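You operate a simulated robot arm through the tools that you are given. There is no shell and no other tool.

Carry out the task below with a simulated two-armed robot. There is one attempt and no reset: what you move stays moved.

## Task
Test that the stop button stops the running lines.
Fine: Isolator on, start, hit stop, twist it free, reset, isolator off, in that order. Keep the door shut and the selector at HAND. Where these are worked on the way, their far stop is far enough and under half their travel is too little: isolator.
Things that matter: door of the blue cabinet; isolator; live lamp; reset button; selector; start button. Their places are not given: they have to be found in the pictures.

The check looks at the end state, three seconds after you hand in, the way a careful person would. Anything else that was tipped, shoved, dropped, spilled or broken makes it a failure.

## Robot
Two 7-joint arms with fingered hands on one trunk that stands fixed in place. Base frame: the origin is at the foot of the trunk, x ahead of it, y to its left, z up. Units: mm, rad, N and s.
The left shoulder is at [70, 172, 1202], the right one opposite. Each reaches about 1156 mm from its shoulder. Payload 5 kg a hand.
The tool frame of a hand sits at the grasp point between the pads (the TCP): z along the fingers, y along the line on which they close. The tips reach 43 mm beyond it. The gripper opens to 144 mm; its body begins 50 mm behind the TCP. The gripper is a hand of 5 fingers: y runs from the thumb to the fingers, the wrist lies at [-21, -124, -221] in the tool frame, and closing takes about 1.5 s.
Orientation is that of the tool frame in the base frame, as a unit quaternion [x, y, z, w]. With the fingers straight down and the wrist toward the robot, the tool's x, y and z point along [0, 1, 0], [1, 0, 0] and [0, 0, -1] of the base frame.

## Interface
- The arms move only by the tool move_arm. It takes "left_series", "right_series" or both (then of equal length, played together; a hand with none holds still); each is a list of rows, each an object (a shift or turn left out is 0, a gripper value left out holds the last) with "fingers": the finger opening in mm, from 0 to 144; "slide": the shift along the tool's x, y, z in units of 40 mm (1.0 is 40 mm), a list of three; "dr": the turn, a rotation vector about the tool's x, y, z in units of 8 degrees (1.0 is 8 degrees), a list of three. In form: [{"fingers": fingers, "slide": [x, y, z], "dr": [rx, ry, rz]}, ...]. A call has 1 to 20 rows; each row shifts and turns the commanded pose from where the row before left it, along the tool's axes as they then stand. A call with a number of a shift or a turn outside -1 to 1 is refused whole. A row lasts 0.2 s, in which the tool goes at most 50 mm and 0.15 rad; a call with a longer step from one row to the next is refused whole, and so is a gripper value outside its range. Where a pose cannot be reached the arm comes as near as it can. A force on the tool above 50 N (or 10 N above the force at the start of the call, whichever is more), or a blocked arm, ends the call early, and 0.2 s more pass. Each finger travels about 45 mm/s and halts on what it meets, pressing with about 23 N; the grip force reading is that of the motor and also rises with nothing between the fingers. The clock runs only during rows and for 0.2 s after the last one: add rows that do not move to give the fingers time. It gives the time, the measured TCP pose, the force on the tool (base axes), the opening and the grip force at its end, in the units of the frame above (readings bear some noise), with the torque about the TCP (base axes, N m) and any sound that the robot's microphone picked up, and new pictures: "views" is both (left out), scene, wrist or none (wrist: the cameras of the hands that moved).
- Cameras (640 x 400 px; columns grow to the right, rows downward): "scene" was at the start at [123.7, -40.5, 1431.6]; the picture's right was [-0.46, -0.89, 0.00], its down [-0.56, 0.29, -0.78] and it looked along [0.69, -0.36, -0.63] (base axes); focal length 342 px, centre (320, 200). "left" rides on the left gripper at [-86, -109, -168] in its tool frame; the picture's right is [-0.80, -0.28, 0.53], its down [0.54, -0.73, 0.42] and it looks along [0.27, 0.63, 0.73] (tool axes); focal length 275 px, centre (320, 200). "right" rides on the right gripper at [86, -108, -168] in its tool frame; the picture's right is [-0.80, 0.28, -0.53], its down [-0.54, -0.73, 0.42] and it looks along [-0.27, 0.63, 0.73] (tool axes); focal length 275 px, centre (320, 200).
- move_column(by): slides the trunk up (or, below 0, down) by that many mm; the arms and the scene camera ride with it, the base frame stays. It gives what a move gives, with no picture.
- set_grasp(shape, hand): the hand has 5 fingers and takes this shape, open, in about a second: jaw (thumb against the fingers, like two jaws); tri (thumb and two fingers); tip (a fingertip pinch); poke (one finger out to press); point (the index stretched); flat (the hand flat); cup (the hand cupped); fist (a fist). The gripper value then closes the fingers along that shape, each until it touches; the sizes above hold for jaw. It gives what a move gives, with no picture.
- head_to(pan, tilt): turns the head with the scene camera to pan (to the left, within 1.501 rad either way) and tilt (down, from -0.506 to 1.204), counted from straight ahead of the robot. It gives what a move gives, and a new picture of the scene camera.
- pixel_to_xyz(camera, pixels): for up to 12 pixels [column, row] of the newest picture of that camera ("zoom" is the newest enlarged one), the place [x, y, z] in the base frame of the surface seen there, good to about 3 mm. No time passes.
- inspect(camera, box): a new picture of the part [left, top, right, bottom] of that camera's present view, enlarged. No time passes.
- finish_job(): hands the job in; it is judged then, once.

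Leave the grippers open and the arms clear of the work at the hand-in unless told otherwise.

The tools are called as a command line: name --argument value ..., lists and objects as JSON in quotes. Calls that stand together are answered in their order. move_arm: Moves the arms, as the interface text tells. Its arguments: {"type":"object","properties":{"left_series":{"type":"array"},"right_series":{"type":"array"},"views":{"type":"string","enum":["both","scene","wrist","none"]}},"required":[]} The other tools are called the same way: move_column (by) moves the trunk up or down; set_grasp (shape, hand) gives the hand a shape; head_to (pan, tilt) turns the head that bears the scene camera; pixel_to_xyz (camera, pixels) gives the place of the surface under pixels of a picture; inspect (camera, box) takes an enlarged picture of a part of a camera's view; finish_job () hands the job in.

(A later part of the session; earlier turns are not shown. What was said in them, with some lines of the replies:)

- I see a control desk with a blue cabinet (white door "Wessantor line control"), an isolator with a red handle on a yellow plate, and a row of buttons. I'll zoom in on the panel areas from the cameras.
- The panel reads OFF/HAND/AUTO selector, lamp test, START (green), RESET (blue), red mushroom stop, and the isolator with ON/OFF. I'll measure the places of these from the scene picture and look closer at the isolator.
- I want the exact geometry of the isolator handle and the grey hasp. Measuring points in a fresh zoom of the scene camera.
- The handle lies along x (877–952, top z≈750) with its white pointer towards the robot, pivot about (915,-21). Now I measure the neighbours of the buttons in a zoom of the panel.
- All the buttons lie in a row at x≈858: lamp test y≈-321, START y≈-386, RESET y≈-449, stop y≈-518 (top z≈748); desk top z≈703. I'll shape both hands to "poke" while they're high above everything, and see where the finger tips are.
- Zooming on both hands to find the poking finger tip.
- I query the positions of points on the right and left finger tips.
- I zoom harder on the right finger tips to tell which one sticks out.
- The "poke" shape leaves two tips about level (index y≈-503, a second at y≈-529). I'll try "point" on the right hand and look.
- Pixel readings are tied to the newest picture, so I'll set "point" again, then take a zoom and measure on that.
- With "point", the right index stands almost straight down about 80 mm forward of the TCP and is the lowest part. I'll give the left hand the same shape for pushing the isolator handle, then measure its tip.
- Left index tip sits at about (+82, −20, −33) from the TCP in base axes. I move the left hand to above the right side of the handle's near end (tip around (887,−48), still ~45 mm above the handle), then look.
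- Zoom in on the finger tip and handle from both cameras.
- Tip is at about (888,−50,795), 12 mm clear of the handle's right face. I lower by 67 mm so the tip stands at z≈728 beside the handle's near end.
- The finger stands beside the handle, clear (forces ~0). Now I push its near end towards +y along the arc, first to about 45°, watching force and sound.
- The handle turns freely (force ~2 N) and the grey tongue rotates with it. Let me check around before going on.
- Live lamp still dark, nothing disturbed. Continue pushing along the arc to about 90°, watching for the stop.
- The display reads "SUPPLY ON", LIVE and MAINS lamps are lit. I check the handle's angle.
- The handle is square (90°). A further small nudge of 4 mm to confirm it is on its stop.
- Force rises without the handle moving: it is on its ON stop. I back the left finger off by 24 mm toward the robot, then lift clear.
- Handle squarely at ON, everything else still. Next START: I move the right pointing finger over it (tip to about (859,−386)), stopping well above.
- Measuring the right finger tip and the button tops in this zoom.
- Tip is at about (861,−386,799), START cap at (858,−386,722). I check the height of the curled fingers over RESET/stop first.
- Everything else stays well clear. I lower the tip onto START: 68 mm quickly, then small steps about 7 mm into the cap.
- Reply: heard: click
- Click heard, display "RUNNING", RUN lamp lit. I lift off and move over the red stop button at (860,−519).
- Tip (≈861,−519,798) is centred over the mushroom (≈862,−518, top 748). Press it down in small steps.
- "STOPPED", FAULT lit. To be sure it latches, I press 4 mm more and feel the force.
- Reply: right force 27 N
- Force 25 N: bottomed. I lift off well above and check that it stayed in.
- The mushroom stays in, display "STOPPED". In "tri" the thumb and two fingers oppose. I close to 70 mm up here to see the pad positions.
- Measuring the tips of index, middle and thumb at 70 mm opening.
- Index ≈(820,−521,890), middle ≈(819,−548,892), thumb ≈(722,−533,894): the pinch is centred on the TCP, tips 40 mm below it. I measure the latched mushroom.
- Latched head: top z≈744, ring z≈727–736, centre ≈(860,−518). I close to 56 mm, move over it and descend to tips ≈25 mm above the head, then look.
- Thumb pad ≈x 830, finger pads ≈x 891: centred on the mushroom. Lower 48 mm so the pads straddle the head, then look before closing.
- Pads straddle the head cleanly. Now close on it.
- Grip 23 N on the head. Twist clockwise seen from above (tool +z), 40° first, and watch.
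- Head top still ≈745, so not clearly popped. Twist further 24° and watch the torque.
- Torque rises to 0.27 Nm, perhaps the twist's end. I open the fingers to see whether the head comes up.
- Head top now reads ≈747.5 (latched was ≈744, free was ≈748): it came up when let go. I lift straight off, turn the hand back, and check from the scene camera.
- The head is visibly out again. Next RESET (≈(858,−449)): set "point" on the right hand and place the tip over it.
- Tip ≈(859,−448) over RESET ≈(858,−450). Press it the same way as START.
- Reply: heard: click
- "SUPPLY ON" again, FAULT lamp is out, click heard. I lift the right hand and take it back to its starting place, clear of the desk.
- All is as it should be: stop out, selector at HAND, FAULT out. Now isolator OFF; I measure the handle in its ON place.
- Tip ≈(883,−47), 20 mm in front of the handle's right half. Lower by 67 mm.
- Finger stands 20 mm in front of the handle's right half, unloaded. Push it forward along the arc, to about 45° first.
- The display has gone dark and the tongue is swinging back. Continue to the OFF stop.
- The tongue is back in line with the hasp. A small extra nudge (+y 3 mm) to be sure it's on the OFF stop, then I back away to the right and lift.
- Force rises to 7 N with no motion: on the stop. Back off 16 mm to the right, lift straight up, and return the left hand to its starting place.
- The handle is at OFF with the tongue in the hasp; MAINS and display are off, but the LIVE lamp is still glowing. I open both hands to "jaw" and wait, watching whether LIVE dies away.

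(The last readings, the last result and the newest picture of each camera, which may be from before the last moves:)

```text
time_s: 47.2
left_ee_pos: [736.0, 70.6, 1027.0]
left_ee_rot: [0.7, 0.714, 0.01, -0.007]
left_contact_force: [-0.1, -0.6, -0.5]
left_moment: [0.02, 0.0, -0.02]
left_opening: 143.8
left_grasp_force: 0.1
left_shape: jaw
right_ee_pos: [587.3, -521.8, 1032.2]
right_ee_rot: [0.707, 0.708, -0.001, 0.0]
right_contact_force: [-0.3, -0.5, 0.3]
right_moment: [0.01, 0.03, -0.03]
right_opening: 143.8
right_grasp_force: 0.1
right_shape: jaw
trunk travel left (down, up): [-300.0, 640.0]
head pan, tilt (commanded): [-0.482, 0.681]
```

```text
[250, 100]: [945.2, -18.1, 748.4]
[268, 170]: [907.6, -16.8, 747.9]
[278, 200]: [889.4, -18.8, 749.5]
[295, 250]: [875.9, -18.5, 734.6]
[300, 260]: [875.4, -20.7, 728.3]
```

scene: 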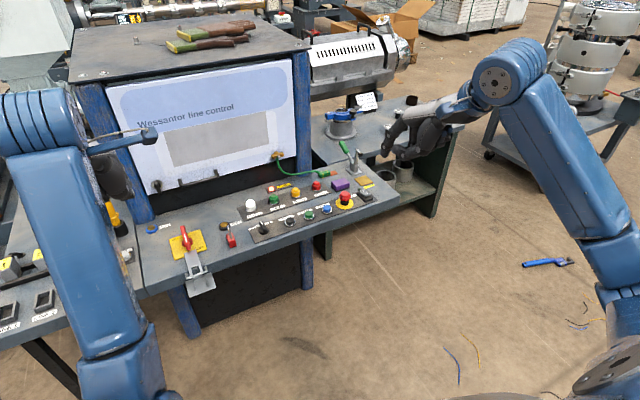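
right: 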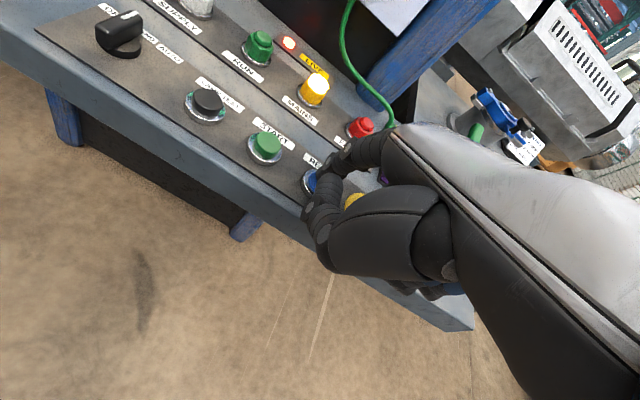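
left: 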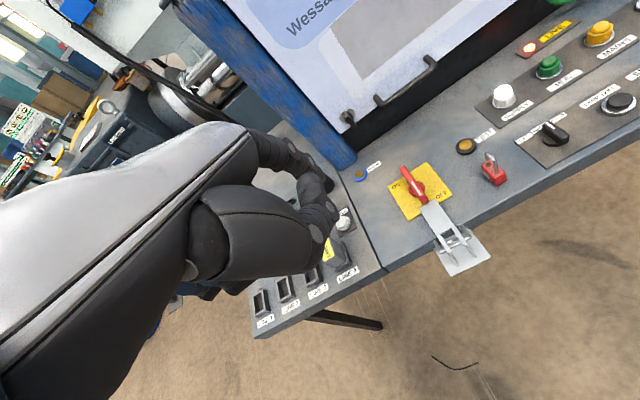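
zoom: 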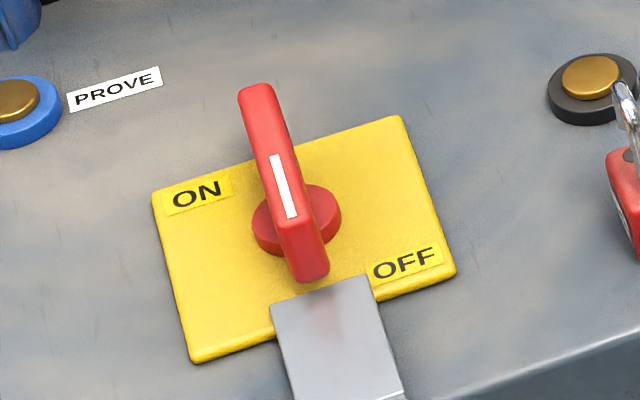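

LIVE has gone out by itself, the handle is at OFF, stop is out, selector at HAND, door shut. One last look at the whole scene before handing in.

move_arm --left_series '[{"slide": [0, 0, 0]}, {"slide": [0, 0, 0]}]' --right_series '[{"slide": [0, 0, 0]}, {"slide": [0, 0, 0]}]' --views "both"

inspect --camera "left" --box '[240, 80, 560, 340]'

```text
time_s: 47.8
left_ee_pos: [736.0, 71.1, 1027.4]
left_ee_rot: [0.7, 0.714, 0.01, -0.007]
left_contact_force: [0.5, 0.1, 0.6]
left_moment: [-0.02, 0.04, 0.02]
left_opening: 143.6
left_grasp_force: 0.1
left_shape: jaw
right_ee_pos: [586.9, -521.0, 1031.9]
right_ee_rot: [0.707, 0.707, 0.001, 0.0]
right_contact_force: [-0.7, -0.7, 0.4]
right_moment: [0.02, -0.06, -0.02]
right_opening: 143.6
right_grasp_force: 0.1
right_shape: jaw
trunk travel left (down, up): [-300.0, 640.0]
head pan, tilt (commanded): [-0.482, 0.681]
```

scene: 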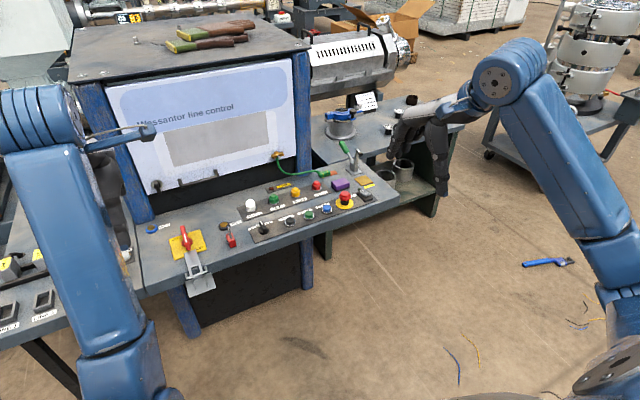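
right: 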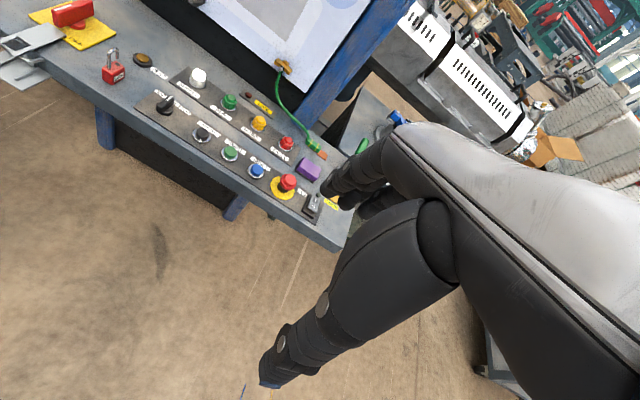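
left: 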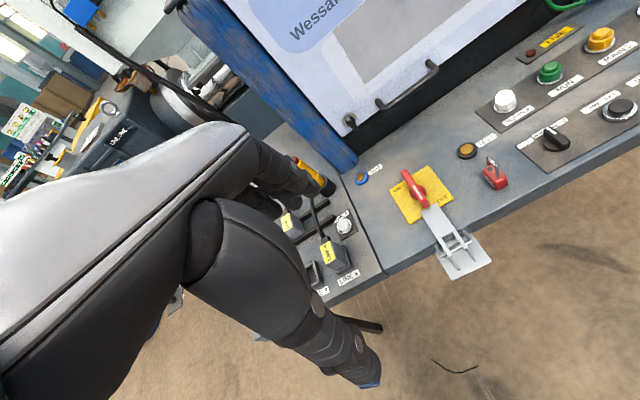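

```text
1.54 times, centred on (400, 210) of left
```

zoom: 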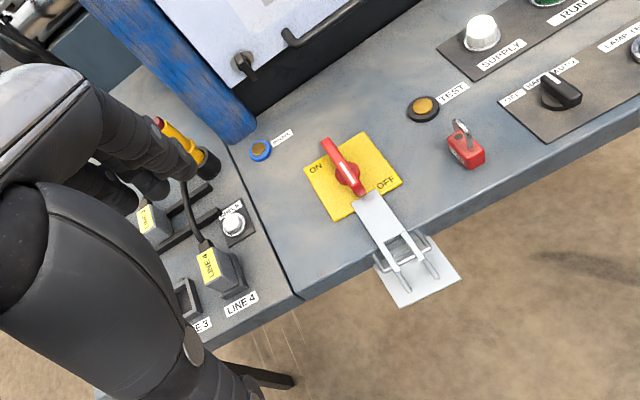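

Everything is in place: the isolator is off, LIVE and FAULT are dark, the stop is out, the selector is at HAND and the door is shut. Padlock and plugs are untouched, and both hands are open and clear. I'm handing in.

finish_job

```text
The job is handed in.
```

I ran the stop-button test in the order you gave, and the stop button did stop the running line. The job is handed in; I haven't seen the check's result.

| Step | What I saw |
|---|---|
| Isolator on | The handle went to its far stop. The display read "SUPPLY ON", and LIVE and MAINS lit. |
| Start | A click, the display read "RUNNING", and the RUN lamp lit. |
| Hit stop | The display read "STOPPED", FAULT lit, and the button stayed in. |
| Twist it free | Turned clockwise; the button came back out once I let go. |
| Reset | A click, FAULT went out, and the display read "SUPPLY ON" again. |
| Isolator off | The handle went back to its OFF stop, and the display and MAINS went dark. LIVE glowed for a few seconds, then went out by itself. |

Only line 4 was plugged in, so that is the only line this tested.

The door stayed shut and the selector stayed at HAND. Both hands are open and clear of the desk, and I saw nothing else moved in the last pictures.
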